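You operate a simulated robot arm through the tools that you are given. There is no shell and no other tool. Be economical: measure what you need, move in short steps, check, and stop when the job is done.

You run a simulated robot arm. Do the job below in one go: nothing can be reset, and whatever is moved stays where it is left.

JOB
Stack the battery pack that says "Pack T-41" from the top of the board stack on top of the battery pack marked "Pack T-47". Stack the box marked "Bead clips" from the clear end of the power bench on top of the box marked "Tray liners". Put the beige open box that says "J-79" from the black mat on the site board shelf and the beige open box that says "J-72" on the top of the white sill board. Put one of the cable caps from the low shelf of the window bench on the shelf under the jig. Fetch the cream block marked "J-56" from the low shelf of the window bench and set it on the white panel. Put the 15 mm rubber sleeve from the top of the site box in the deep grey tray and the 22 mm rubber sleeve on the white tile. Open the bottom bench drawer. Any order will do. Set down upright: cable cap.

The check looks at the end state, three seconds after you hand in, the way a careful person would. Anything else that was tipped, shoved, dropped, spilled or broken makes it a failure. Lids that push on must go on centred and level and be pressed home; caps that screw on are set level and turned clockwise until they are tight.

ROBOT AND FRAMES
A 7-joint arm with a two-finger parallel gripper on a trunk, on a base that drives. Base frame: it is fixed to the floor where the robot stands at the start and does not move with it; the origin is under the middle of the robot, x ahead of it, y to its left, z up. Lengths are in m, angles in degrees, forces in N, time in s.
Its first joint turns from -166.0 to 166.0 degrees. Places, roughly: battery pack [0.5, 0.25, 0.75]; bead clips box, packers box, tray liners box [-1, 1.5, 1]; beige open box [3, 0.75, 0.75]; bottom bench drawer [3.1, 0.1, 0.1]; cable cap (4x3x5 cm) [3.3, -0.6, 0.4]; cream block [3.25, -0.75, 0.5]; deep grey tray (16x24x8 cm) [3.2, -2.5, 0.6]; rubber sleeve [3.25, -2.5, 0.75]; shelf under the jig [1.1, -0.5, 0.4]; site board shelf (123x23 cm) [2.14, 1.48, 0.86]; top of the white sill board [3.1, -1.1, 0.9]; white panel (22x16x2 cm) [3.1, -1.1, 0.4]; white tile (9x9x1 cm) [3.1, -2.3, 0.6]. Payload 1.57 kg.
The TCP is the grasp point between the finger pads, 0.03 m short of the fingertips. In the tool frame z runs along the fingers and y along their closing line. Largest opening 0.11 m; finger width 0.024, thickness 0.012; the body of the gripper, 0.048 by 0.112 m, starts 0.078 m behind the TCP.
Orientation is told as [roll, pitch, yaw] about the base's x, y, z axes, in that order, counted from this pose: with the fingers straight down and closing along the base's y, the tool's x points along the base's -x, its y along +y and its z along -z.

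CONTROLS
- The arm moves only by the tool arm_command. Its argument "targets" is a list that holds one entry, the list of rows, each a list of 7 numbers: the shift along the tool's x, y, z in cm, then the turn, a rotation vector about the tool's x, y, z in degrees, then the finger opening in cm, from 0 to 11. In form: [[[x, y, z, wx, wy, wz, gripper], ...]]. A call has 1 to 20 rows; each row shifts and turns the commanded pose from where the row before left it, along the tool's axes as they then stand. Rows are played at 5 a second. More than 0.05 m and 8.6 degrees between two rows, or a gripper value outside its range, and nothing of the call is played. Where a pose cannot be reached the arm comes as near as it can. A force on the tool above 40 N (or 10 N above the force at the start of the call, whichever is more), or a blocked arm, ends the call early, and 0.2 s more pass. Each finger travels about 0.045 m/s and halts on what it meets, pressing with about 39 N; the grip force reading is that of the motor and also rises with nothing between the fingers. The clock runs only during rows and for 0.2 s after the last one: add rows that do not move to give the fingers time. It gives the time, the measured TCP pose, the force on the tool (base axes), the opening and the grip force at its end, in the units of the frame above (readings bear some noise), with the torque about the TCP (base axes, N m) and any sound that the robot's microphone picked up.
- Cameras (640 x 400 px; columns grow to the right, rows downward): "scene" is now at [0.0182, 0.1501, 1.507]; the picture's right is [-0.06, -1.00, 0.00], its down [-0.76, 0.04, -0.65] and it looks along [0.65, -0.04, -0.76] (base axes); focal length 264 px, centre (320, 200). "wrist" rides on the gripper at [0.07, 0.016, -0.141] in the tool frame; the picture's right is [-0.23, 0.97, 0.00], its down [-0.86, -0.20, -0.48] and it looks along [-0.47, -0.11, 0.88] (tool axes); focal length 222 px, centre (320, 200). There is no depth. A picture from a camera that has moved, and an enlarged one, comes with that camera's place and axes in the base frame and with its lens.
- capture(camera): a new picture of that camera. No time passes.
- move_column(by): slides the trunk up (or, below 0, down) by that many m; the arm and the scene camera ride with it, the base frame stays. It gives what a move gives, with no picture.
- base_move(legs): drives the robot by 1 to 6 legs, each [ahead, turn to the left] in m and degrees, along the robot's own axes; the way and the turn of a leg run together, so that a leg with both is an arc; at most 1.5 m and 180 degrees a leg. The arm and the cameras ride along, it lands a little off, and it stops where it bumps. It gives what a move gives.
- head_to(pan, tilt): turns the head with the scene camera to pan (to the left, within 155 degrees either way) and tilt (down, from -29 to 69), counted from straight ahead of the robot. It gives what a move gives.
- close_up(camera, box): a new picture of the part [left, top, right, bottom] of that camera's present view, enlarged. No time passes.
- finish_job(): hands the job in; it is judged then, once.

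Work in short steps. Places have to be worked out from the pictures, the camera data and where the tool is seen: move nearer, look again, correct. Check each grasp and each placing, and mend what went wrong. You have 493 turns and 246 pictures in all, those below and enlarged ones among them. Open the gripper and draw the arm clear of the work before you hand the job in, unless the task says otherwise; then end with one line.

The tools are called after ">>>" as a command line: name --argument value ..., lists and objects as JSON in quotes. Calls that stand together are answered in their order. arm_command: Moves the arm, as the interface text tells. Its arguments: {"type":"object","properties":{"targets":{"type":"array","items":{"type":"array","items":{"type":"array","items":{"type":"number"}}}}},"required":["targets"]} The other tools are called the same way: move_column (by) slides the trunk up or down; base_move (legs) drives the base; head_to (pan, tilt) turns the head that bears the scene camera; capture (camera) takes a picture; close_up (camera, box) takes an enlarged picture of a part of a camera's view; finish_job () hands the job in.

At the start:

```text
time: 0.0
position: [0.4809, -0.0235, 1.1044]
tool_rot: [0.0, -0.1, 0.0]
ft_force: [0.9, -0.5, 0.3]
wrist_torque: [-0.03, -0.02, 0.02]
gripper_width: 0.11
gripper_force: 0.0
trunk travel left (down, up): [-0.45, 0.14]
robot x, y, heading: [-0.0001, -0.0015, 0.0]
head pan, tilt: [-3.3, 49.3]
```

scene: 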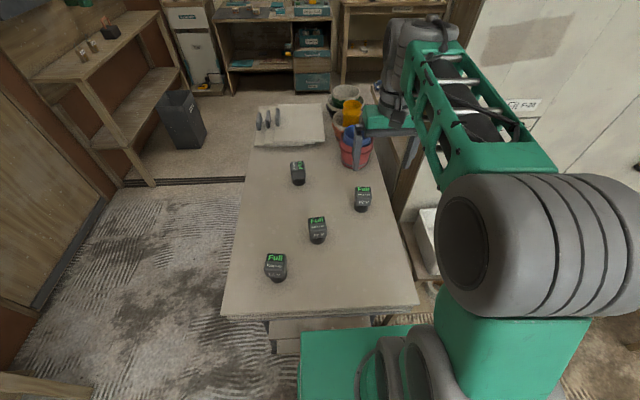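
wrist: 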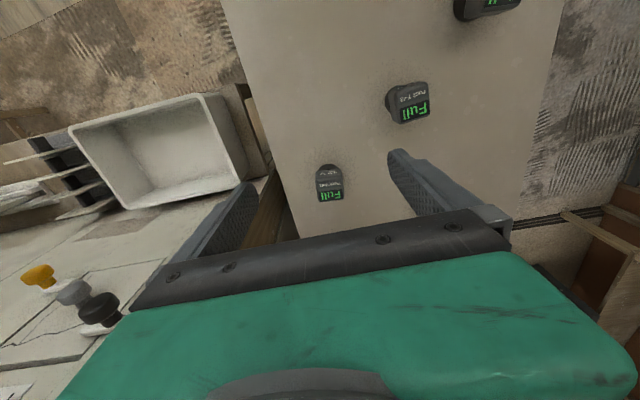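

The board stack stands in front with four battery packs on it. I take a close look at their labels first.

>>> close_up --camera "scene" --box '[230, 150, 400, 290]'

>>> close_up --camera "wrist" --box '[300, 0, 540, 220]'

```text
2.86 times, centred on (315, 220) of scene
camera zoom: at [0.0182, 0.1501, 1.507], right [-0.06, -1.0, 0.0], down [-0.76, 0.04, -0.65], along [0.65, -0.04, -0.76], focal length 753 px, centre (334, 143)
```

zoom: 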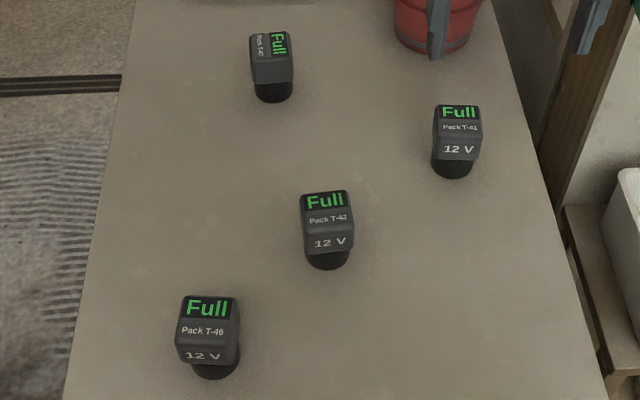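

```text
1.82 times, centred on (420, 110) of wrist
camera zoom: at [0.4121, -0.0066, 1.2451], right [0.23, 0.97, 0.0], down [0.86, -0.2, 0.48], along [0.47, -0.11, -0.88], focal length 404 px, centre (138, 364)
```

zoom: 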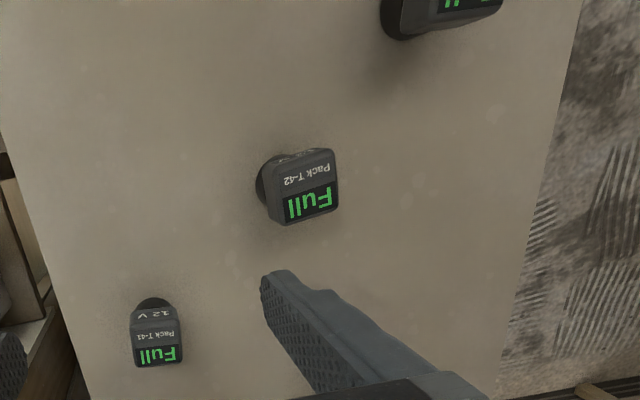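

I zoom in tightly on the far pack's label and on the T-41 pack.

>>> close_up --camera "scene" --box '[280, 150, 320, 175]'

>>> close_up --camera "scene" --box '[338, 170, 390, 220]'

```text
16.00 times, centred on (300, 162) of scene
camera zoom: at [0.0182, 0.1501, 1.507], right [-0.06, -1.0, 0.0], down [-0.76, 0.04, -0.65], along [0.65, -0.04, -0.76], focal length 4218 px, centre (640, 800)
```

zoom: 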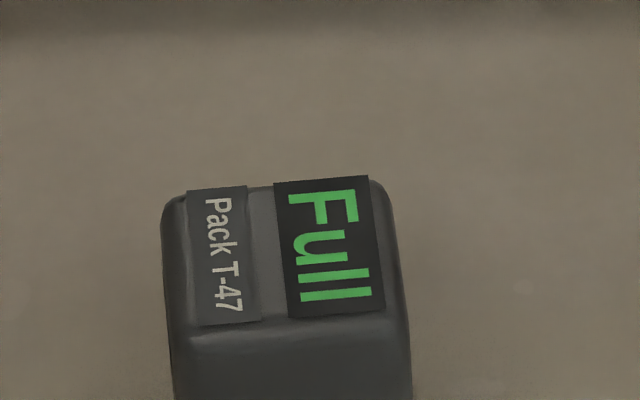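

```text
8.00 times, centred on (364, 195) of scene
camera zoom: at [0.0182, 0.1501, 1.507], right [-0.06, -1.0, 0.0], down [-0.76, 0.04, -0.65], along [0.65, -0.04, -0.76], focal length 2109 px, centre (-32, 240)
```

zoom: 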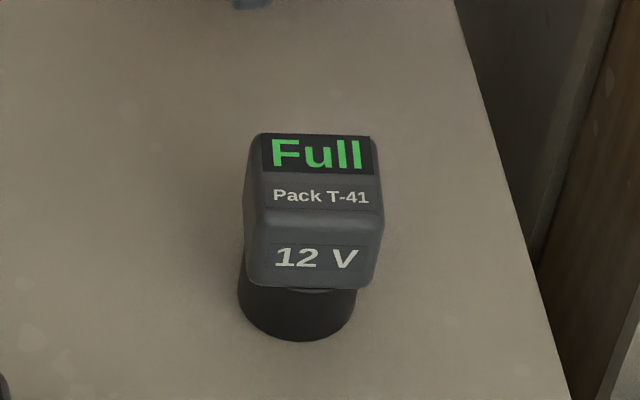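

T-47 is the far turned pack, and T-41 the right one at about (0.57,-0.03), with the board top near z≈0.79. I move the tool above T-41 and look with the wrist camera.

>>> arm_command --targets '[[[-2.5, 0, 3, 0, 0, 0, 11], [-2.5, 0, 3, 0, 0, 0, 11], [-2.5, 0, 3, 0, 0, 0, 11], [-1.6, 0, 3, 0, 0, 0, 11]]]'

>>> capture --camera "wrist"

```text
time: 1.0
position: [0.5734, -0.0221, 0.9847]
tool_rot: [0.1, 0.0, 0.0]
ft_force: [0.1, 0.2, 0.3]
wrist_torque: [-0.02, -0.01, 0.01]
gripper_width: 0.11
gripper_force: 0.0
trunk travel left (down, up): [-0.45, 0.14]
robot x, y, heading: [0.001, 0.0001, -0.1]
head pan, tilt: [-3.3, 49.3]
```

```text
239 pictures are left
camera wrist: at [0.5031, -0.007, 1.125], right [0.23, 0.97, 0.0], down [0.85, -0.2, 0.48], along [0.47, -0.11, -0.88], focal length 222 px, centre (320, 200)
```

wrist: 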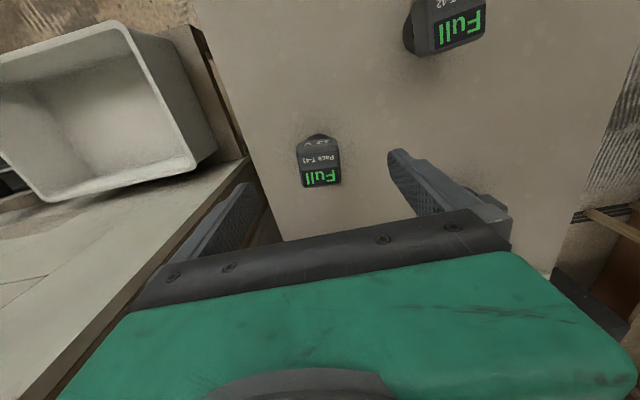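

T-41's head seems to span z≈0.80–0.855 with its centre near (0.603,-0.031). I move above it, go lower and check again.

>>> arm_command --targets '[[[-1.5, -0.5, 3, 0, 0, 0, 11], [-1.5, -0.4, 3, 0, 0, 0, 11], [0, 0, 2, 0, 0, 0, 11], [0, 0, 0, 0, 0, 0, 11]]]'

>>> capture --camera "wrist"

>>> close_up --camera "scene" --box '[280, 130, 440, 230]'

```text
time: 2.0
position: [0.602, -0.0309, 0.9049]
tool_rot: [0.0, 0.0, 0.0]
ft_force: [-0.1, 0.1, -0.9]
wrist_torque: [-0.01, 0.02, 0.0]
gripper_width: 0.1099
gripper_force: 0.0
trunk travel left (down, up): [-0.45, 0.14]
robot x, y, heading: [-0.0011, 0.0007, -0.0]
head pan, tilt: [-3.3, 49.3]
```

```text
238 pictures are left
camera wrist: at [0.5327, -0.0154, 1.0445], right [0.23, 0.97, 0.0], down [0.86, -0.2, 0.48], along [0.47, -0.11, -0.88], focal length 222 px, centre (320, 200)
```

wrist: 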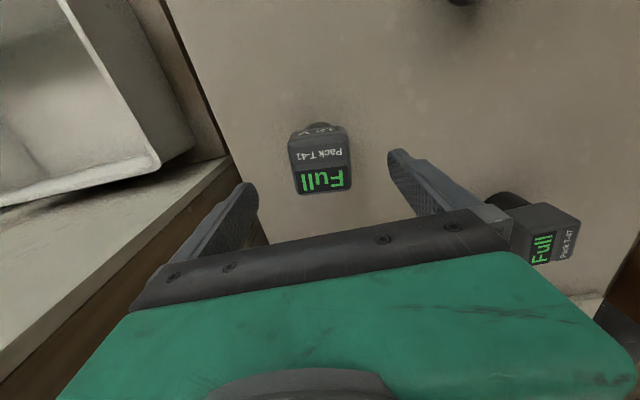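

```text
4.00 times, centred on (360, 180) of scene
camera zoom: at [0.0182, 0.1501, 1.507], right [-0.06, -1.0, 0.0], down [-0.76, 0.04, -0.65], along [0.65, -0.04, -0.76], focal length 1055 px, centre (160, 280)
```

zoom: 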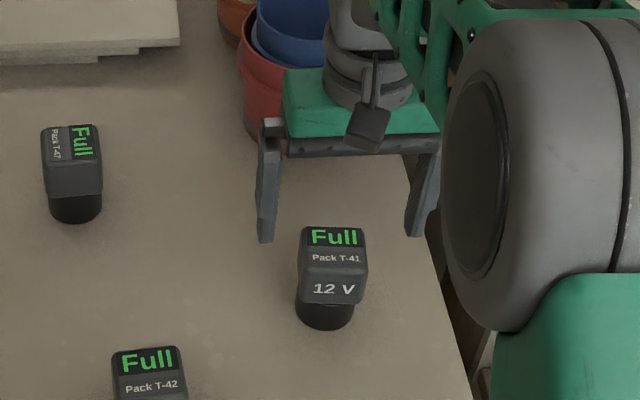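

The pack is centred under the tool, yawed about -7°. I turn to match it, come down to z≈0.83 and look before closing.

>>> arm_command --targets '[[[0, 0, 2, 0, 0, 7, 11], [0, 0, 2, 0, 0, 0, 11], [0, 0, 2, 0, 0, 0, 11], [0, 0, 1.3, 0, 0, 0, 11], [0, 0, 0, 0, 0, 0, 11]]]'

>>> capture --camera "wrist"

>>> close_up --camera "scene" --box '[280, 130, 440, 230]'

```text
time: 3.2
position: [0.6036, -0.0313, 0.8304]
tool_rot: [0.0, 0.0, -6.9]
ft_force: [-0.5, -0.7, -0.2]
wrist_torque: [-0.04, 0.0, -0.01]
gripper_width: 0.1098
gripper_force: 0.1
trunk travel left (down, up): [-0.45, 0.14]
robot x, y, heading: [0.0014, 0.0017, -0.1]
head pan, tilt: [-3.3, 49.3]
```

```text
236 pictures are left
camera wrist: at [0.5356, -0.0068, 0.9715], right [0.34, 0.94, 0.0], down [0.82, -0.3, 0.48], along [0.45, -0.16, -0.88], focal length 222 px, centre (320, 200)
```

wrist: 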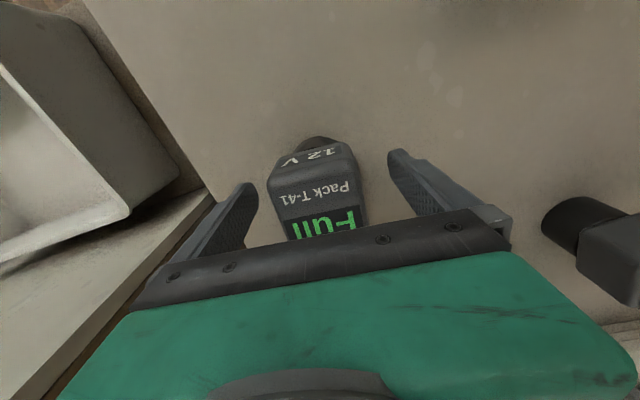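

```text
4.00 times, centred on (360, 180) of scene
camera zoom: at [0.0183, 0.1501, 1.507], right [-0.06, -1.0, 0.0], down [-0.76, 0.04, -0.65], along [0.65, -0.04, -0.76], focal length 1055 px, centre (160, 280)
```

zoom: 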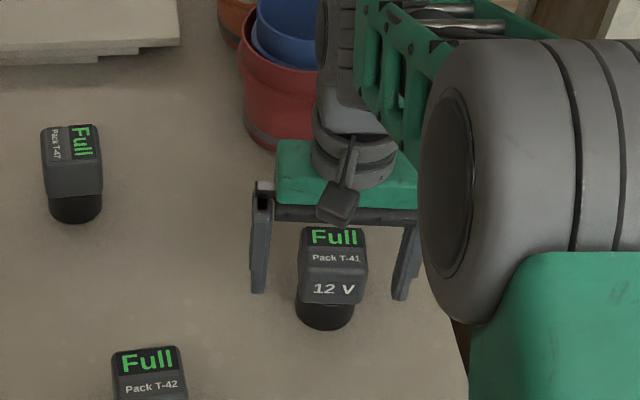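

The fingers straddle the head well, a few mm off; I shift slightly and close.

>>> arm_command --targets '[[[0, -0.3, 0, 0, 0, 0, 8], [0, 0, 0, 0, 0, 0, 6], [0, 0, 0, 0, 0, 0, 5.2], [0, 0, 0, 0, 0, 0, 4.5], [0, 0, 0, 0, 0, 0, 4], [0, 0, 0, 0, 0, 0, 3], [0, 0, 0, 0, 0, 0, 3]]]'

>>> capture --camera "wrist"

```text
time: 4.8
position: [0.6017, -0.034, 0.8316]
tool_rot: [0.0, 0.0, -7.0]
ft_force: [2.0, 0.8, 2.9]
wrist_torque: [0.09, -0.02, 0.01]
gripper_width: 0.0536
gripper_force: 38.7
trunk travel left (down, up): [-0.45, 0.14]
robot x, y, heading: [0.0013, -0.0003, -0.1]
head pan, tilt: [-3.3, 49.3]
```

```text
234 pictures are left
camera wrist: at [0.5354, -0.0098, 0.9722], right [0.34, 0.94, 0.0], down [0.82, -0.3, 0.48], along [0.45, -0.16, -0.88], focal length 222 px, centre (320, 200)
```

wrist: 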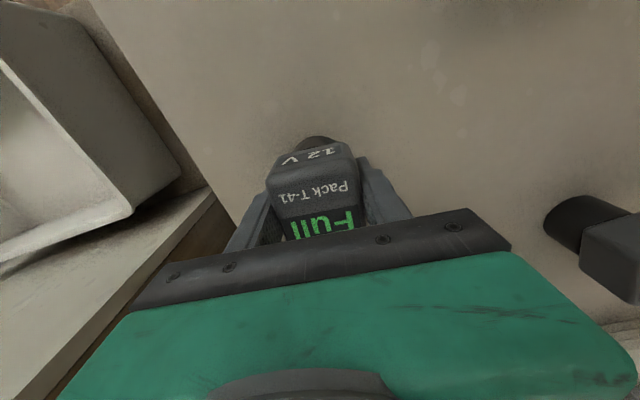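

T-41 is gripped (5.4 cm). I lift it and move part of the way toward T-47 (about (0.745,0.187)), checking that reach suffices.

>>> arm_command --targets '[[[0, 0, -2, 0, 0, 0, 3], [0, 0, -3, 0, 0, 0, 3], [0, 0, -4, 0, 0, 0, 3], [0, 0, -4, 0, 0, 0, 3], [-1.6, 3.5, 0, 0, 0, 0, 3], [-1.6, 3.5, 0, 0, 0, 0, 3], [-1.6, 3.5, 0, 0, 0, 0, 3], [-1.6, 3.4, 0, 0, 0, 0, 3], [0, 0, 0, 0, 0, 0, 3]]]'

>>> capture --camera "scene"

```text
time: 6.8
position: [0.6816, 0.0965, 0.9598]
tool_rot: [0.0, 0.0, -7.1]
ft_force: [-0.2, 0.3, -0.3]
wrist_torque: [0.0, 0.02, 0.01]
gripper_width: 0.03
gripper_force: 0.1
trunk travel left (down, up): [-0.45, 0.14]
robot x, y, heading: [-0.0014, 0.0029, 0.2]
head pan, tilt: [-3.3, 49.3]
```

```text
233 pictures are left
camera scene: at [0.0185, 0.1504, 1.5069], right [-0.06, -1.0, 0.0], down [-0.76, 0.04, -0.65], along [0.65, -0.04, -0.76], focal length 264 px, centre (320, 200)
```

scene: 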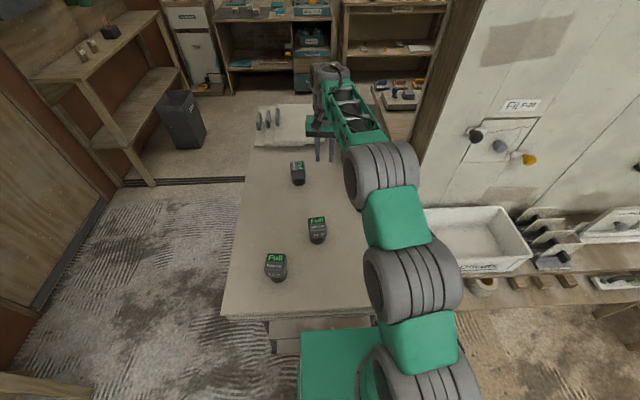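

The grip closed to 3 cm: the pack slipped out. I look where it is.

>>> capture --camera "wrist"

```text
232 pictures are left
camera wrist: at [0.6157, 0.1211, 1.1014], right [0.34, 0.94, 0.0], down [0.82, -0.3, 0.48], along [0.45, -0.17, -0.88], focal length 222 px, centre (320, 200)
```

wrist: 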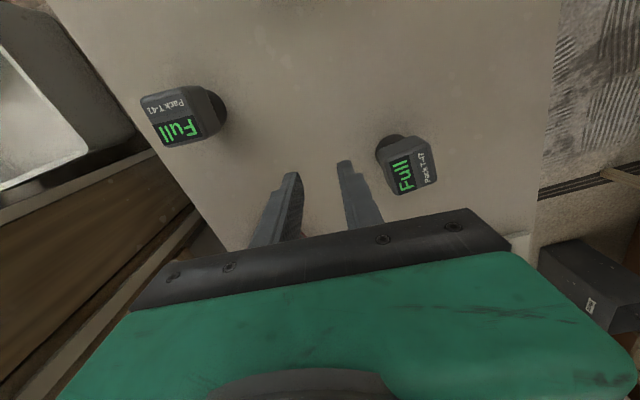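

T-41 is still standing near its old spot. I return above it with open fingers and look again.

>>> arm_command --targets '[[[1.9, -3.5, 0, 0, 0, 0, 8], [1.9, -3.5, 0, 0, 0, 0, 11], [1.9, -3.5, 0, 0, 0, 0, 11], [1.8, -3.3, 0, 0, 0, 0, 11], [0, 0, 2, 0, 0, 0, 11], [0, 0, 2, 0, 0, 0, 11], [0, 0, 2, 0, 0, 0, 11]]]'

>>> capture --camera "wrist"

>>> close_up --camera "scene" --box '[280, 130, 440, 230]'

```text
time: 8.4
position: [0.5918, -0.0316, 0.9015]
tool_rot: [0.0, 0.0, -7.1]
ft_force: [-0.4, -0.3, -0.1]
wrist_torque: [-0.02, 0.0, 0.0]
gripper_width: 0.1102
gripper_force: 0.1
trunk travel left (down, up): [-0.45, 0.14]
robot x, y, heading: [0.0008, 0.0028, -0.1]
head pan, tilt: [-3.3, 49.3]
```

```text
231 pictures are left
camera wrist: at [0.5245, -0.0077, 1.0424], right [0.34, 0.94, 0.0], down [0.82, -0.3, 0.48], along [0.45, -0.16, -0.88], focal length 222 px, centre (320, 200)
```

wrist: 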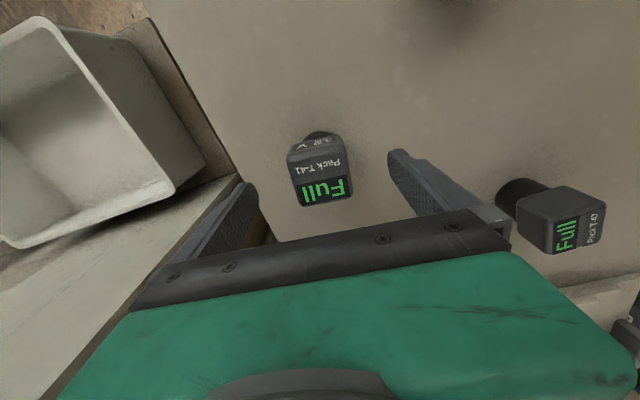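

```text
4.00 times, centred on (360, 180) of scene
camera zoom: at [0.0182, 0.1501, 1.507], right [-0.06, -1.0, 0.0], down [-0.76, 0.04, -0.65], along [0.65, -0.04, -0.76], focal length 1055 px, centre (160, 280)
```

zoom: 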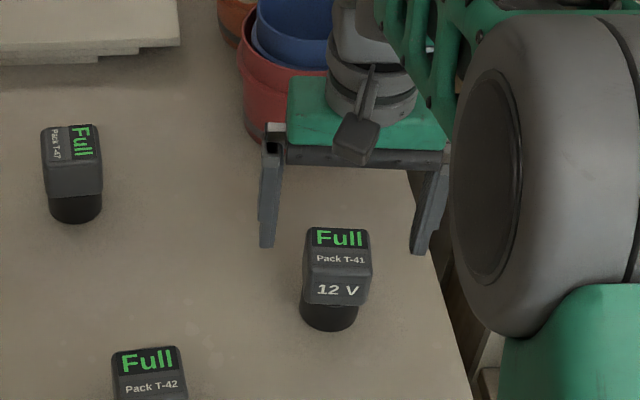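

T-41 is unmoved and now centred under the tool; I grip lower this time and lift a little before checking.

>>> arm_command --targets '[[[0, 0, 3, 0, 0, -3, 11], [-0.2, 0, 3, 0, 0, 0, 11], [0, 0, 2.4, 0, 0, 0, 11], [0, 0, 0, 0, 0, 0, 8], [0, 0, 0, 0, 0, 0, 6], [0, 0, 0, 0, 0, 0, 5], [0, 0, 0, 0, 0, 0, 4], [0, 0, 0, 0, 0, 0, 0], [0, 0, 0, 0, 0, 0, 0]]]'

>>> arm_command --targets '[[[0, 0, -0.5, 0, 0, 0, 0], [0, 0, -0.5, 0, 0, 0, 0], [0, 0, -1, 0, 0, 0, 0], [0, 0, 0, 0, 0, 0, 0]]]'

>>> capture --camera "wrist"

```text
time: 10.4
position: [0.593, -0.0333, 0.8164]
tool_rot: [0.0, 0.0, -3.9]
ft_force: [0.2, 0.0, -0.1]
wrist_torque: [0.0, 0.0, 0.0]
gripper_width: 0.0552
gripper_force: 36.8
trunk travel left (down, up): [-0.45, 0.14]
robot x, y, heading: [-0.0011, 0.0016, -0.0]
head pan, tilt: [-3.3, 49.3]
```

```text
time: 11.4
position: [0.5943, -0.0317, 0.8378]
tool_rot: [-0.1, 0.0, -4.0]
ft_force: [0.1, -0.6, -2.1]
wrist_torque: [0.01, 0.01, 0.02]
gripper_width: 0.0541
gripper_force: 39.2
trunk travel left (down, up): [-0.45, 0.14]
robot x, y, heading: [0.0018, -0.003, -0.1]
head pan, tilt: [-3.3, 49.3]
```

```text
229 pictures are left
camera wrist: at [0.5249, -0.0119, 0.978], right [0.29, 0.96, 0.0], down [0.84, -0.26, 0.48], along [0.46, -0.14, -0.88], focal length 222 px, centre (320, 200)
```

wrist: 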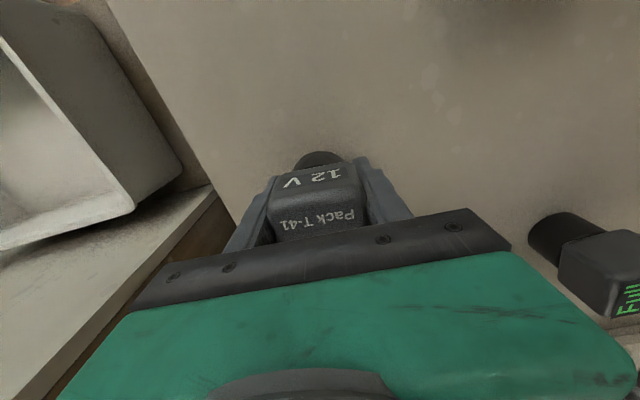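

It holds now (about 2 N weight). I lift and carry it toward T-47 in moderate steps.

>>> arm_command --targets '[[[0, 0, -2, 0, 0, 0, 0], [0, 0, -3, 0, 0, 0, 0], [0, 0, -3, 0, 0, 0, 0], [0, 0, -3, 0, 0, 0, 0], [-1.5, 2.5, 0, 0, 0, 0, 0], [-2, 3.5, 0, 0, 0, 0, 0], [-2, 3.5, 0, 0, 0, 0, 0], [-2, 3.5, 0, 0, 0, 0, 0], [0, 0, 0, 0, 0, 0, 0]]]'

>>> arm_command --targets '[[[-1, 2, 0, 0, 0, 0, 0], [-1, 2, 0, 0, 0, 0, 0], [-1, 2, 0, 0, 0, 0, 0], [-1, 1.5, 0, 0, 0, 0, 0], [0, 0, 0, 0, 0, 0, 0]]]'

>>> capture --camera "wrist"

>>> capture --camera "scene"

```text
time: 13.4
position: [0.6773, 0.0916, 0.9461]
tool_rot: [0.0, 0.0, -4.0]
ft_force: [0.1, -0.2, -3.3]
wrist_torque: [-0.03, 0.03, -0.01]
gripper_width: 0.0543
gripper_force: 38.9
trunk travel left (down, up): [-0.45, 0.14]
robot x, y, heading: [-0.006, 0.0002, 0.0]
head pan, tilt: [-3.3, 49.3]
```

```text
time: 14.6
position: [0.7144, 0.1595, 0.9444]
tool_rot: [0.0, 0.1, -4.0]
ft_force: [0.2, 0.8, -3.4]
wrist_torque: [0.01, 0.03, 0.03]
gripper_width: 0.054
gripper_force: 39.1
out of reach, approached as far as the arm can: row 4
trunk travel left (down, up): [-0.45, 0.14]
robot x, y, heading: [0.0023, -0.0023, 0.1]
head pan, tilt: [-3.3, 49.3]
```

```text
228 pictures are left
camera wrist: at [0.6467, 0.1795, 1.0858], right [0.29, 0.96, 0.0], down [0.84, -0.26, 0.48], along [0.46, -0.14, -0.88], focal length 222 px, centre (320, 200)
```

wrist: 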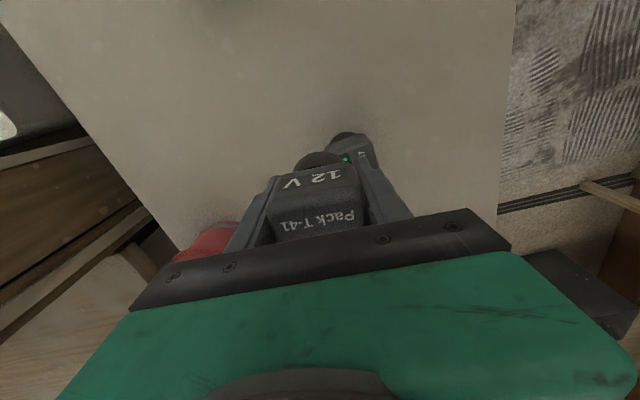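

```text
227 pictures are left
camera scene: at [0.0188, 0.1504, 1.5069], right [-0.06, -1.0, 0.0], down [-0.76, 0.04, -0.65], along [0.65, -0.04, -0.76], focal length 264 px, centre (320, 200)
```

scene: 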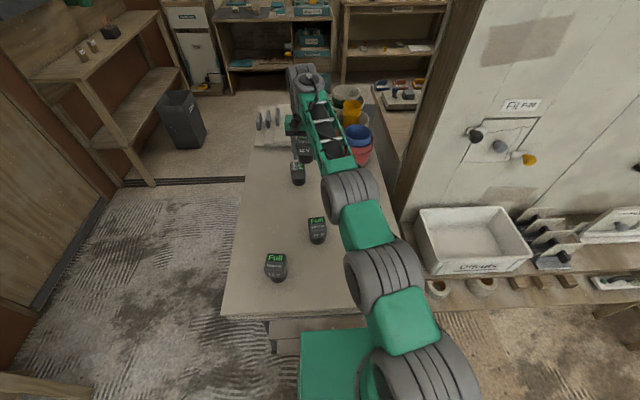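

The arm is at its limit about 5 cm short of T-47. I look down to see how much clearance the base has in front.

>>> head_to --pan 0 --tilt 69

>>> capture --camera "scene"

```text
time: 15.4
position: [0.7139, 0.1588, 0.9438]
tool_rot: [0.0, 0.0, -4.0]
ft_force: [0.2, 0.0, -2.5]
wrist_torque: [-0.03, -0.01, -0.04]
gripper_width: 0.054
gripper_force: 38.5
trunk travel left (down, up): [-0.45, 0.14]
robot x, y, heading: [-0.0012, 0.0, -0.0]
head pan, tilt: [0.0, 68.8]
```

```text
226 pictures are left
camera scene: at [-0.0029, 0.1548, 1.4841], right [0.0, -1.0, 0.0], down [-0.93, 0.0, -0.36], along [0.36, 0.0, -0.93], focal length 264 px, centre (320, 200)
```

scene: 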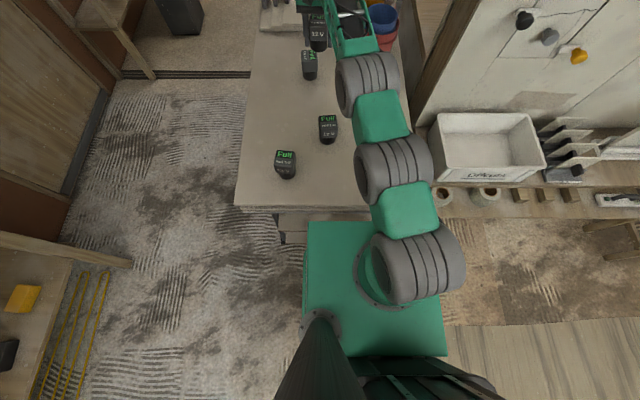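

The base front seems ~7 cm short of the board edge. I drive ahead 5 cm.

>>> base_move --legs '[[0.05, 0]]'

>>> head_to --pan 0 --tilt 49

>>> close_up --camera "scene" --box '[240, 100, 400, 200]'

>>> capture --camera "wrist"

```text
time: 16.4
position: [0.739, 0.1544, 0.9391]
tool_rot: [-0.2, 0.5, -4.4]
ft_force: [0.9, 1.0, -4.0]
wrist_torque: [0.02, 0.03, 0.0]
gripper_width: 0.0541
gripper_force: 38.9
trunk travel left (down, up): [-0.45, 0.14]
robot x, y, heading: [0.0217, 0.0053, -0.4]
head pan, tilt: [0.0, 68.8]
stopped in leg 1: the robot was blocked; the commanded pose is now the measured one
```

```text
time: 17.2
position: [0.7395, 0.1548, 0.9409]
tool_rot: [-0.1, 0.4, -4.4]
ft_force: [0.0, -0.8, -2.2]
wrist_torque: [0.0, 0.04, -0.03]
gripper_width: 0.0539
gripper_force: 38.7
trunk travel left (down, up): [-0.45, 0.14]
robot x, y, heading: [0.0249, 0.0029, 0.0]
head pan, tilt: [0.0, 49.0]
```

```text
4.00 times, centred on (320, 150) of scene
camera zoom: at [0.0442, 0.1561, 1.5073], right [-0.01, -1.0, 0.0], down [-0.76, 0.0, -0.66], along [0.66, 0.0, -0.76], focal length 1055 px, centre (320, 400)
```

zoom: 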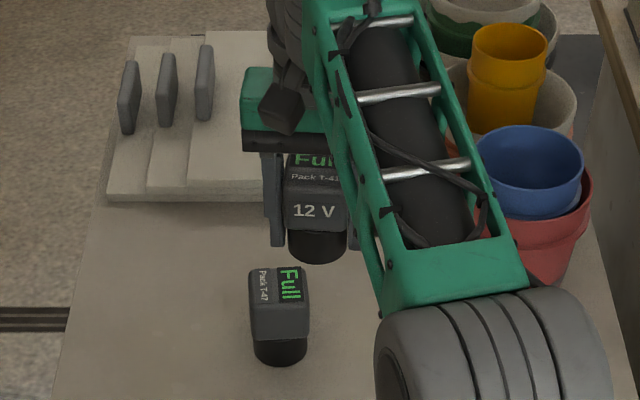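

```text
224 pictures are left
camera wrist: at [0.6722, 0.1761, 1.0822], right [0.3, 0.95, 0.0], down [0.84, -0.26, 0.47], along [0.45, -0.15, -0.88], focal length 222 px, centre (320, 200)
```

wrist: 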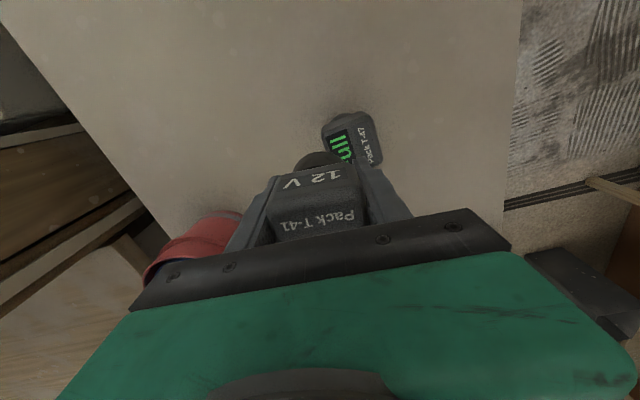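

The base met the board edge after 2.5 cm; nothing moved visibly. T-47's top is about (0.733,0.191); I move T-41 above it.

>>> arm_command --targets '[[[0.4, 1.8, 0, 0, 0, 0, 0], [0.4, 1.8, 0, 0, 0, 0, 0], [0, 0, 0, 0, 0, 0, 0]]]'

>>> close_up --camera "scene" --box '[240, 100, 400, 200]'

>>> capture --camera "wrist"

```text
time: 18.0
position: [0.73, 0.1903, 0.9398]
tool_rot: [-0.2, 0.5, -4.4]
ft_force: [0.6, 0.5, -2.7]
wrist_torque: [-0.02, 0.01, 0.02]
gripper_width: 0.0537
gripper_force: 39.7
out of reach, approached as far as the arm can: row 2
trunk travel left (down, up): [-0.45, 0.14]
robot x, y, heading: [0.025, 0.0027, -0.1]
head pan, tilt: [0.0, 49.0]
```

```text
4.00 times, centred on (320, 150) of scene
camera zoom: at [0.0442, 0.1562, 1.5074], right [-0.01, -1.0, 0.0], down [-0.75, 0.0, -0.66], along [0.66, 0.0, -0.75], focal length 1055 px, centre (320, 400)
```

zoom: 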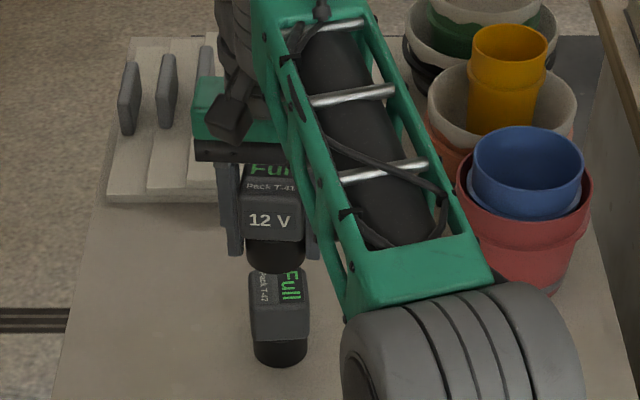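

```text
222 pictures are left
camera wrist: at [0.6628, 0.2118, 1.0811], right [0.3, 0.95, 0.0], down [0.84, -0.26, 0.47], along [0.45, -0.15, -0.88], focal length 222 px, centre (320, 200)
```

wrist: 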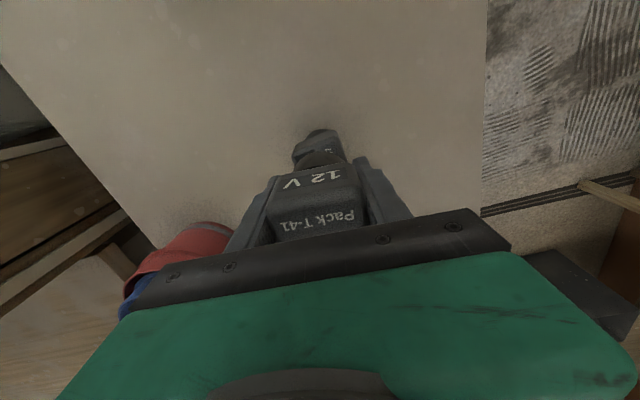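

T-41 appears well aligned laterally over T-47. I lower it in small steps and compare.

>>> arm_command --targets '[[[0, 0, 0.8, 0, 0, 0, 0], [0, 0, 0.8, 0, 0, 0, 0], [0, 0, 0.8, 0, 0, 0, 0], [0, 0, 0, 0, 0, 0, 0]]]'

>>> close_up --camera "scene" --box '[280, 130, 344, 170]'

>>> close_up --camera "wrist" --box '[240, 100, 400, 250]'

```text
time: 19.0
position: [0.7285, 0.1913, 0.9169]
tool_rot: [-0.2, 0.4, -4.4]
ft_force: [-0.1, -0.8, -3.4]
wrist_torque: [0.0, 0.03, 0.0]
gripper_width: 0.0538
gripper_force: 39.4
trunk travel left (down, up): [-0.45, 0.14]
robot x, y, heading: [0.0244, -0.0021, -0.2]
head pan, tilt: [0.0, 49.0]
```

```text
10.00 times, centred on (312, 150) of scene
camera zoom: at [0.0442, 0.1561, 1.5074], right [-0.01, -1.0, 0.0], down [-0.75, 0.0, -0.66], along [0.66, 0.0, -0.75], focal length 2637 px, centre (400, 700)
```

zoom: 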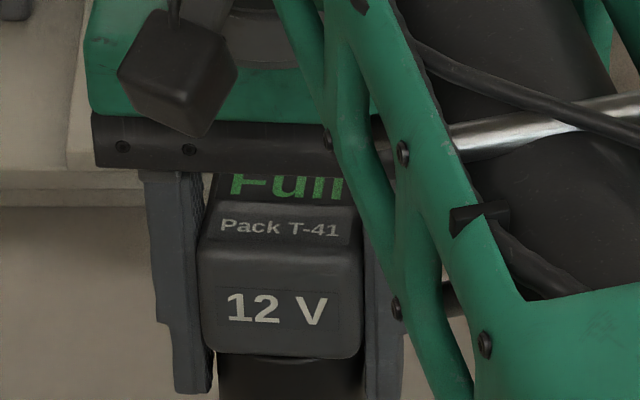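

```text
2.67 times, centred on (320, 175) of wrist
camera zoom: at [0.6623, 0.2116, 1.0573], right [0.3, 0.95, 0.0], down [0.84, -0.26, 0.47], along [0.45, -0.15, -0.88], focal length 592 px, centre (320, 267)
```

zoom: 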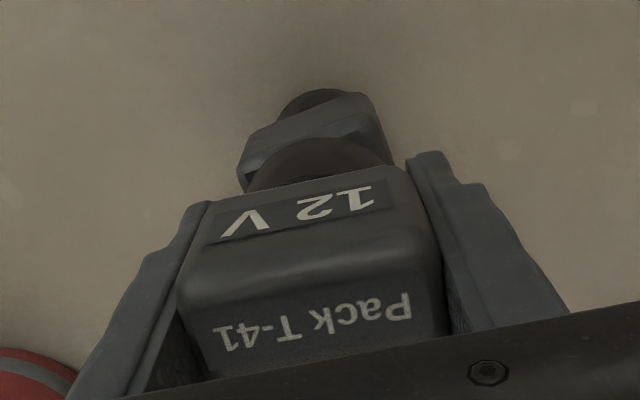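

I look slightly lower in the scene camera to compare the stem with T-47's top.

>>> close_up --camera "scene" --box '[280, 155, 344, 195]'

```text
10.00 times, centred on (312, 175) of scene
camera zoom: at [0.0442, 0.1561, 1.5074], right [-0.01, -1.0, 0.0], down [-0.75, 0.0, -0.66], along [0.66, 0.0, -0.75], focal length 2637 px, centre (400, 450)
```

zoom: 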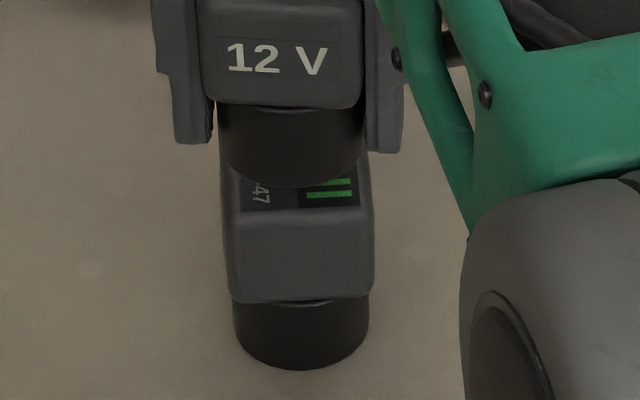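

The alignment looks within a few mm. I lower in 3 mm steps to feel contact.

>>> arm_command --targets '[[[0, 0, 0.4, 0, 0, 0, 0], [0, 0, 0.3, 0, 0, 0, 0], [0, 0, 0.3, 0, 0, 0, 0], [0, 0, 0, 0, 0, 0, 0]]]'

>>> close_up --camera "scene" --box '[280, 155, 344, 195]'

```text
time: 20.0
position: [0.7296, 0.1912, 0.9044]
tool_rot: [0.0, 0.4, -4.4]
ft_force: [0.1, 0.5, -2.7]
wrist_torque: [-0.02, 0.0, -0.02]
gripper_width: 0.0539
gripper_force: 39.0
trunk travel left (down, up): [-0.45, 0.14]
robot x, y, heading: [0.0234, 0.0031, -0.3]
head pan, tilt: [0.0, 49.0]
```

```text
10.00 times, centred on (312, 175) of scene
camera zoom: at [0.0443, 0.1561, 1.5074], right [-0.01, -1.0, 0.0], down [-0.75, 0.0, -0.66], along [0.66, 0.0, -0.75], focal length 2637 px, centre (400, 450)
```

zoom: 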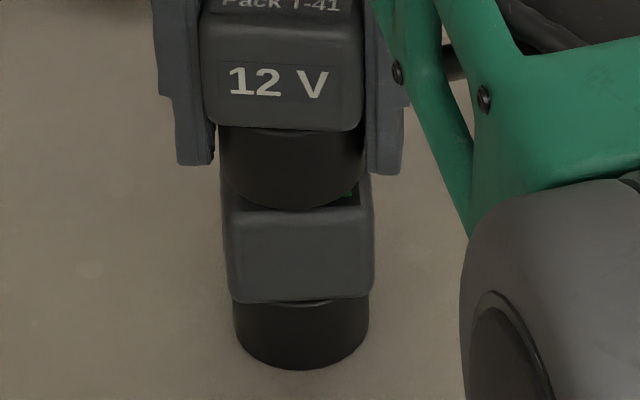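

Not yet touching. I nudge 2 mm to the right and 2 mm forward and keep lowering.

>>> arm_command --targets '[[[-0.2, -0.2, 0.2, 0, 0, 0, 0], [0, 0, 0.2, 0, 0, 0, 0], [0, 0, 0.2, 0, 0, 0, 0], [0, 0, 0, 0, 0, 0, 0]]]'

>>> close_up --camera "scene" --box '[280, 155, 344, 195]'

```text
time: 21.0
position: [0.7321, 0.1878, 0.9004]
tool_rot: [-0.2, 0.4, -4.4]
ft_force: [0.6, 0.9, -3.2]
wrist_torque: [-0.04, 0.0, 0.0]
gripper_width: 0.0538
gripper_force: 39.2
trunk travel left (down, up): [-0.45, 0.14]
robot x, y, heading: [0.0263, 0.0001, -0.3]
head pan, tilt: [0.0, 49.0]
```

```text
10.00 times, centred on (312, 175) of scene
camera zoom: at [0.0442, 0.1561, 1.5074], right [-0.01, -1.0, 0.0], down [-0.75, 0.0, -0.66], along [0.66, 0.0, -0.75], focal length 2637 px, centre (400, 450)
```

zoom: 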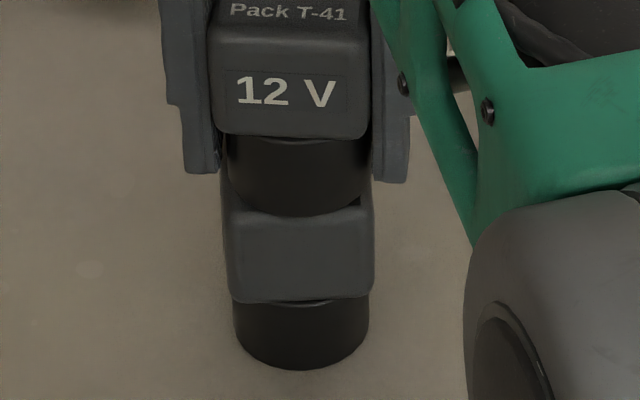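

Still no contact; a bit more forward and down.

>>> arm_command --targets '[[[-0.3, 0, 0.2, 0, 0, 0, 0], [0, 0, 0.2, 0, 0, 0, 0], [0, 0, 0.2, 0, 0, 0, 0], [0, 0, 0, 0, 0, 0, 0]]]'

>>> close_up --camera "scene" --box '[280, 155, 344, 195]'

>>> close_up --camera "wrist" --box '[240, 100, 400, 250]'

```text
time: 22.0
position: [0.7338, 0.1886, 0.899]
tool_rot: [-0.1, 0.0, -4.4]
ft_force: [0.6, 0.4, 21.0]
wrist_torque: [-0.01, -0.13, -0.06]
gripper_width: 0.0538
gripper_force: 39.5
trunk travel left (down, up): [-0.45, 0.14]
robot x, y, heading: [0.0244, -0.0014, -0.2]
head pan, tilt: [0.0, 49.0]
```

```text
10.00 times, centred on (312, 175) of scene
camera zoom: at [0.0418, 0.1555, 1.5078], right [-0.01, -1.0, 0.0], down [-0.75, 0.0, -0.66], along [0.66, 0.0, -0.75], focal length 2637 px, centre (400, 450)
```

zoom: 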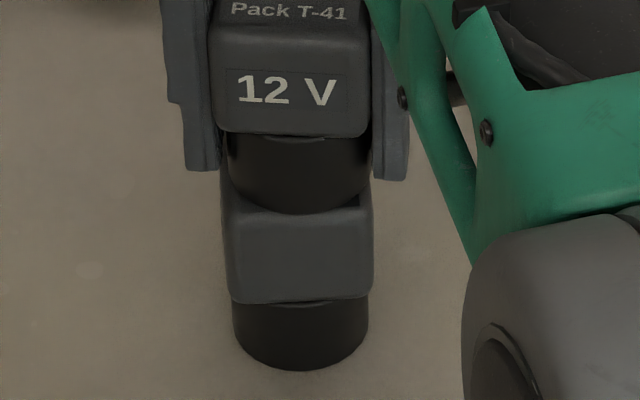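

```text
2.67 times, centred on (320, 175) of wrist
camera zoom: at [0.6661, 0.2088, 1.0397], right [0.3, 0.95, 0.0], down [0.84, -0.26, 0.48], along [0.46, -0.14, -0.88], focal length 592 px, centre (320, 267)
```

zoom: 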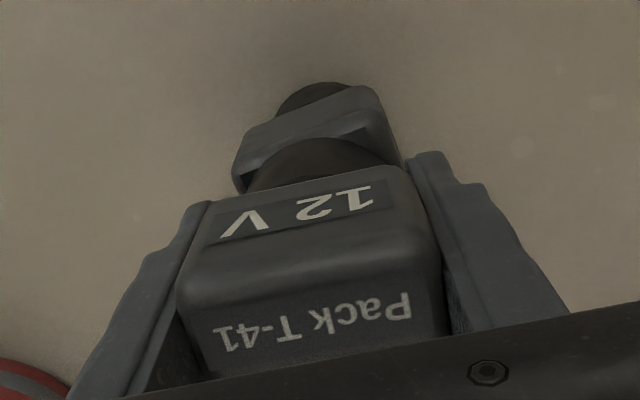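

Contact at z≈0.899 with 21 N. I relieve the pressure and open the fingers slowly.

>>> arm_command --targets '[[[0, 0, -0.2, 0, 0, 0, 0], [0, 0, -0.15, 0, 0, 0, 0], [0, 0, 0, 0, 0, 0, 0]]]'

>>> arm_command --targets '[[[0, 0, 0, 0, 0, 0, 5.5], [0, 0, 0, 0, 0, 0, 5.8], [0, 0, 0, 0, 0, 0, 6.3], [0, 0, 0, 0, 0, 0, 7], [0, 0, 0, 0, 0, 0, 8], [0, 0, 0, 0, 0, 0, 8]]]'

>>> close_up --camera "scene" --box '[264, 130, 360, 190]'

```text
time: 22.8
position: [0.7323, 0.1876, 0.8971]
tool_rot: [0.0, 0.1, -4.4]
ft_force: [7.7, 2.5, 17.3]
wrist_torque: [0.22, -0.78, 0.02]
gripper_width: 0.0537
gripper_force: 38.7
trunk travel left (down, up): [-0.45, 0.14]
robot x, y, heading: [0.0263, 0.0012, -0.3]
head pan, tilt: [0.0, 49.0]
```

```text
time: 24.2
position: [0.7342, 0.1871, 0.8968]
tool_rot: [-0.2, 0.4, -4.4]
ft_force: [-0.6, 0.0, -0.8]
wrist_torque: [0.02, -0.03, 0.0]
gripper_width: 0.0799
gripper_force: 0.1
trunk travel left (down, up): [-0.45, 0.14]
robot x, y, heading: [0.0268, 0.003, -0.3]
head pan, tilt: [0.0, 49.0]
```

```text
6.67 times, centred on (312, 160) of scene
camera zoom: at [0.0439, 0.156, 1.5074], right [-0.01, -1.0, 0.0], down [-0.75, 0.0, -0.66], along [0.66, 0.0, -0.75], focal length 1758 px, centre (373, 467)
```

zoom: 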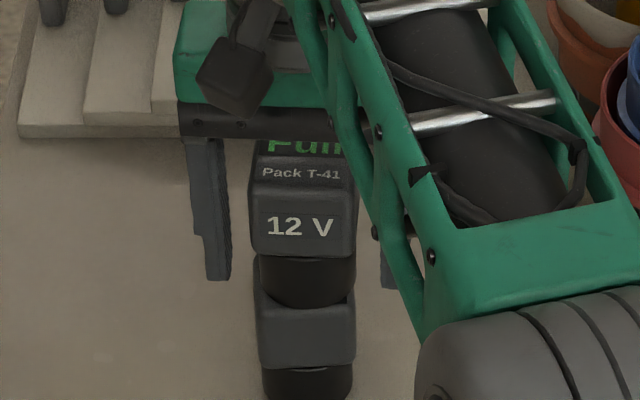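

The pack stands stacked. I open fully, raise straight up clear and verify.

>>> arm_command --targets '[[[0, 0, 0, 0, 0, 0, 10], [0, 0, -1, 0, 0, 0, 10.5], [0, 0, -3, 0, 0, 0, 10.5], [0, 0, -4, 0, 0, 0, 10.5], [0, 0, -4, 0, 0, 0, 10.5], [4, 0, -2, 0, 0, 0, 10.5], [4, 0, -2, 0, 0, 0, 10.5], [4, 0, 0, 0, 0, 0, 10.5], [4, 0, 0, 0, 0, 0, 10.5]]]'

>>> capture --camera "scene"

```text
time: 26.2
position: [0.5487, 0.193, 1.0571]
tool_rot: [-0.1, 0.4, -4.4]
ft_force: [0.3, -0.6, -0.2]
wrist_torque: [-0.02, 0.0, 0.02]
gripper_width: 0.105
gripper_force: 0.0
out of reach, approached as far as the arm can: row 3, 4, 5
trunk travel left (down, up): [-0.45, 0.14]
robot x, y, heading: [0.0219, -0.0011, -0.5]
head pan, tilt: [0.0, 49.0]
```

```text
213 pictures are left
camera scene: at [0.0433, 0.1558, 1.5074], right [-0.01, -1.0, 0.0], down [-0.75, 0.0, -0.66], along [0.66, 0.0, -0.75], focal length 264 px, centre (320, 200)
```

scene: 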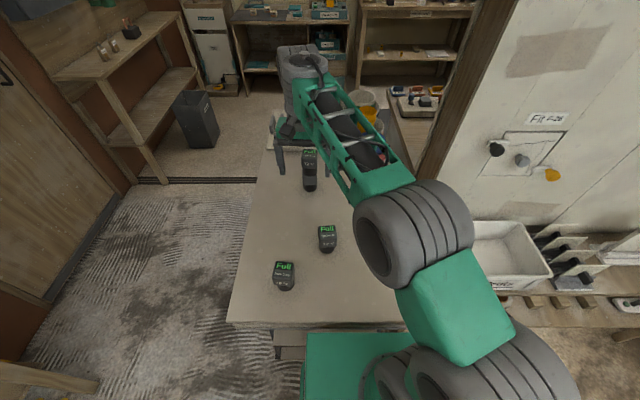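

The stack stands. I tuck the arm in, back off a little and look around to the left and behind.

>>> arm_command --targets '[[[4, -3, 0, 0, 0, 0, 10.5], [4, -4, 0, 0, 0, 0, 8], [4, -4, 0, 0, 0, 0, 6], [4, -4, 0, 0, 0, 0, 4], [2, -4, 0, 0, 0, 0, 4]]]'

>>> base_move --legs '[[-0.2, 0]]'

>>> head_to --pan 100 --tilt 25

>>> capture --camera "scene"

```text
refused: row 2 steps farther than a row can; nothing moved
```

```text
time: 27.8
position: [0.3464, 0.1939, 1.0566]
tool_rot: [-0.1, 0.4, -4.2]
ft_force: [0.6, 0.3, -0.7]
wrist_torque: [0.01, 0.0, -0.03]
gripper_width: 0.105
gripper_force: 0.1
trunk travel left (down, up): [-0.45, 0.14]
robot x, y, heading: [-0.1771, 0.0013, -0.3]
head pan, tilt: [0.0, 49.0]
```

```text
time: 29.6
position: [0.3468, 0.1937, 1.0575]
tool_rot: [0.0, 0.5, -4.3]
ft_force: [0.2, -0.7, -0.7]
wrist_torque: [-0.01, 0.02, -0.01]
gripper_width: 0.1054
gripper_force: 0.0
trunk travel left (down, up): [-0.45, 0.14]
robot x, y, heading: [-0.1794, 0.0007, -0.2]
head pan, tilt: [100.0, 25.0]
```

```text
212 pictures are left
camera scene: at [-0.2525, 0.2482, 1.5435], right [0.99, 0.17, 0.0], down [0.07, -0.42, -0.91], along [-0.15, 0.89, -0.42], focal length 264 px, centre (320, 200)
```

scene: 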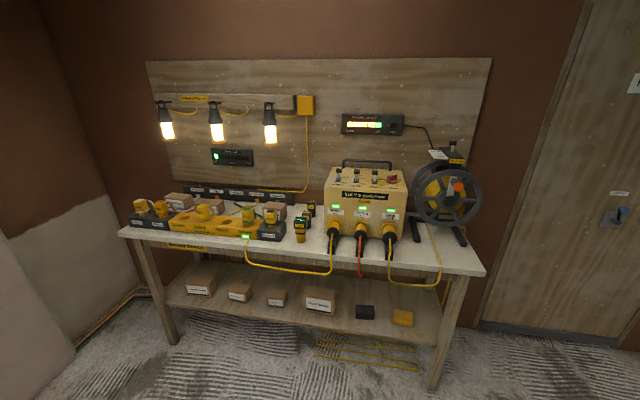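

The power bench is on the left. I zoom in on its boxes.

>>> close_up --camera "scene" --box '[120, 180, 320, 250]'

>>> close_up --camera "scene" --box '[170, 260, 430, 340]'

```text
3.20 times, centred on (220, 215) of scene
camera zoom: at [-0.2525, 0.2482, 1.5435], right [0.99, 0.17, 0.0], down [0.07, -0.42, -0.91], along [-0.15, 0.89, -0.42], focal length 844 px, centre (640, 152)
```

zoom: 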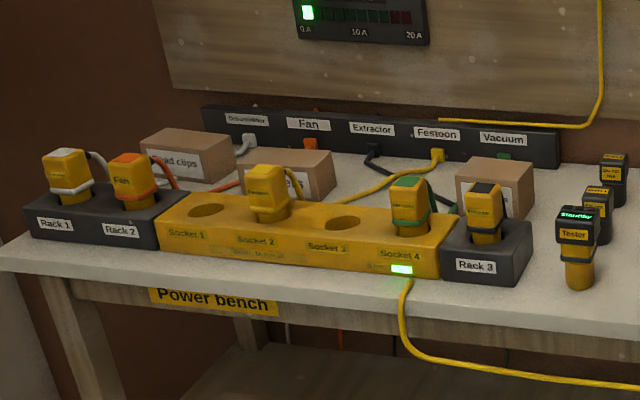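

```text
2.46 times, centred on (300, 300) of scene
camera zoom: at [-0.2525, 0.2482, 1.5435], right [0.99, 0.17, 0.0], down [0.07, -0.42, -0.91], along [-0.15, 0.89, -0.42], focal length 649 px, centre (369, -46)
```

zoom: 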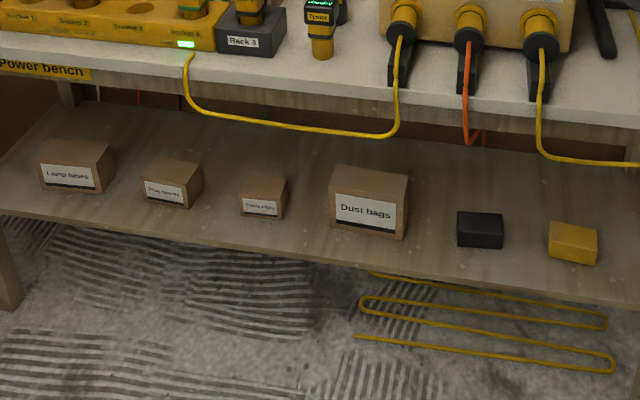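

The back row has Bead clips (left), then one ending in "ers", and a third. I look backward to check the way before driving.

>>> head_to --pan 150 --tilt 35

>>> capture --camera "scene"

```text
time: 30.8
position: [0.348, 0.1941, 1.0564]
tool_rot: [-0.1, 0.4, -4.3]
ft_force: [0.3, 0.0, -0.2]
wrist_torque: [-0.02, 0.0, -0.03]
gripper_width: 0.1053
gripper_force: 0.0
trunk travel left (down, up): [-0.45, 0.14]
robot x, y, heading: [-0.18, 0.0034, -0.4]
head pan, tilt: [150.0, 35.0]
```

```text
209 pictures are left
camera scene: at [-0.3129, 0.2019, 1.5278], right [0.5, 0.86, 0.0], down [0.5, -0.29, -0.82], along [-0.71, 0.41, -0.57], focal length 264 px, centre (320, 200)
```

scene: 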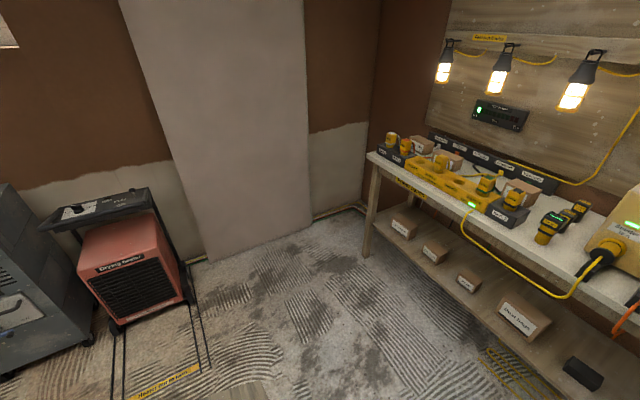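

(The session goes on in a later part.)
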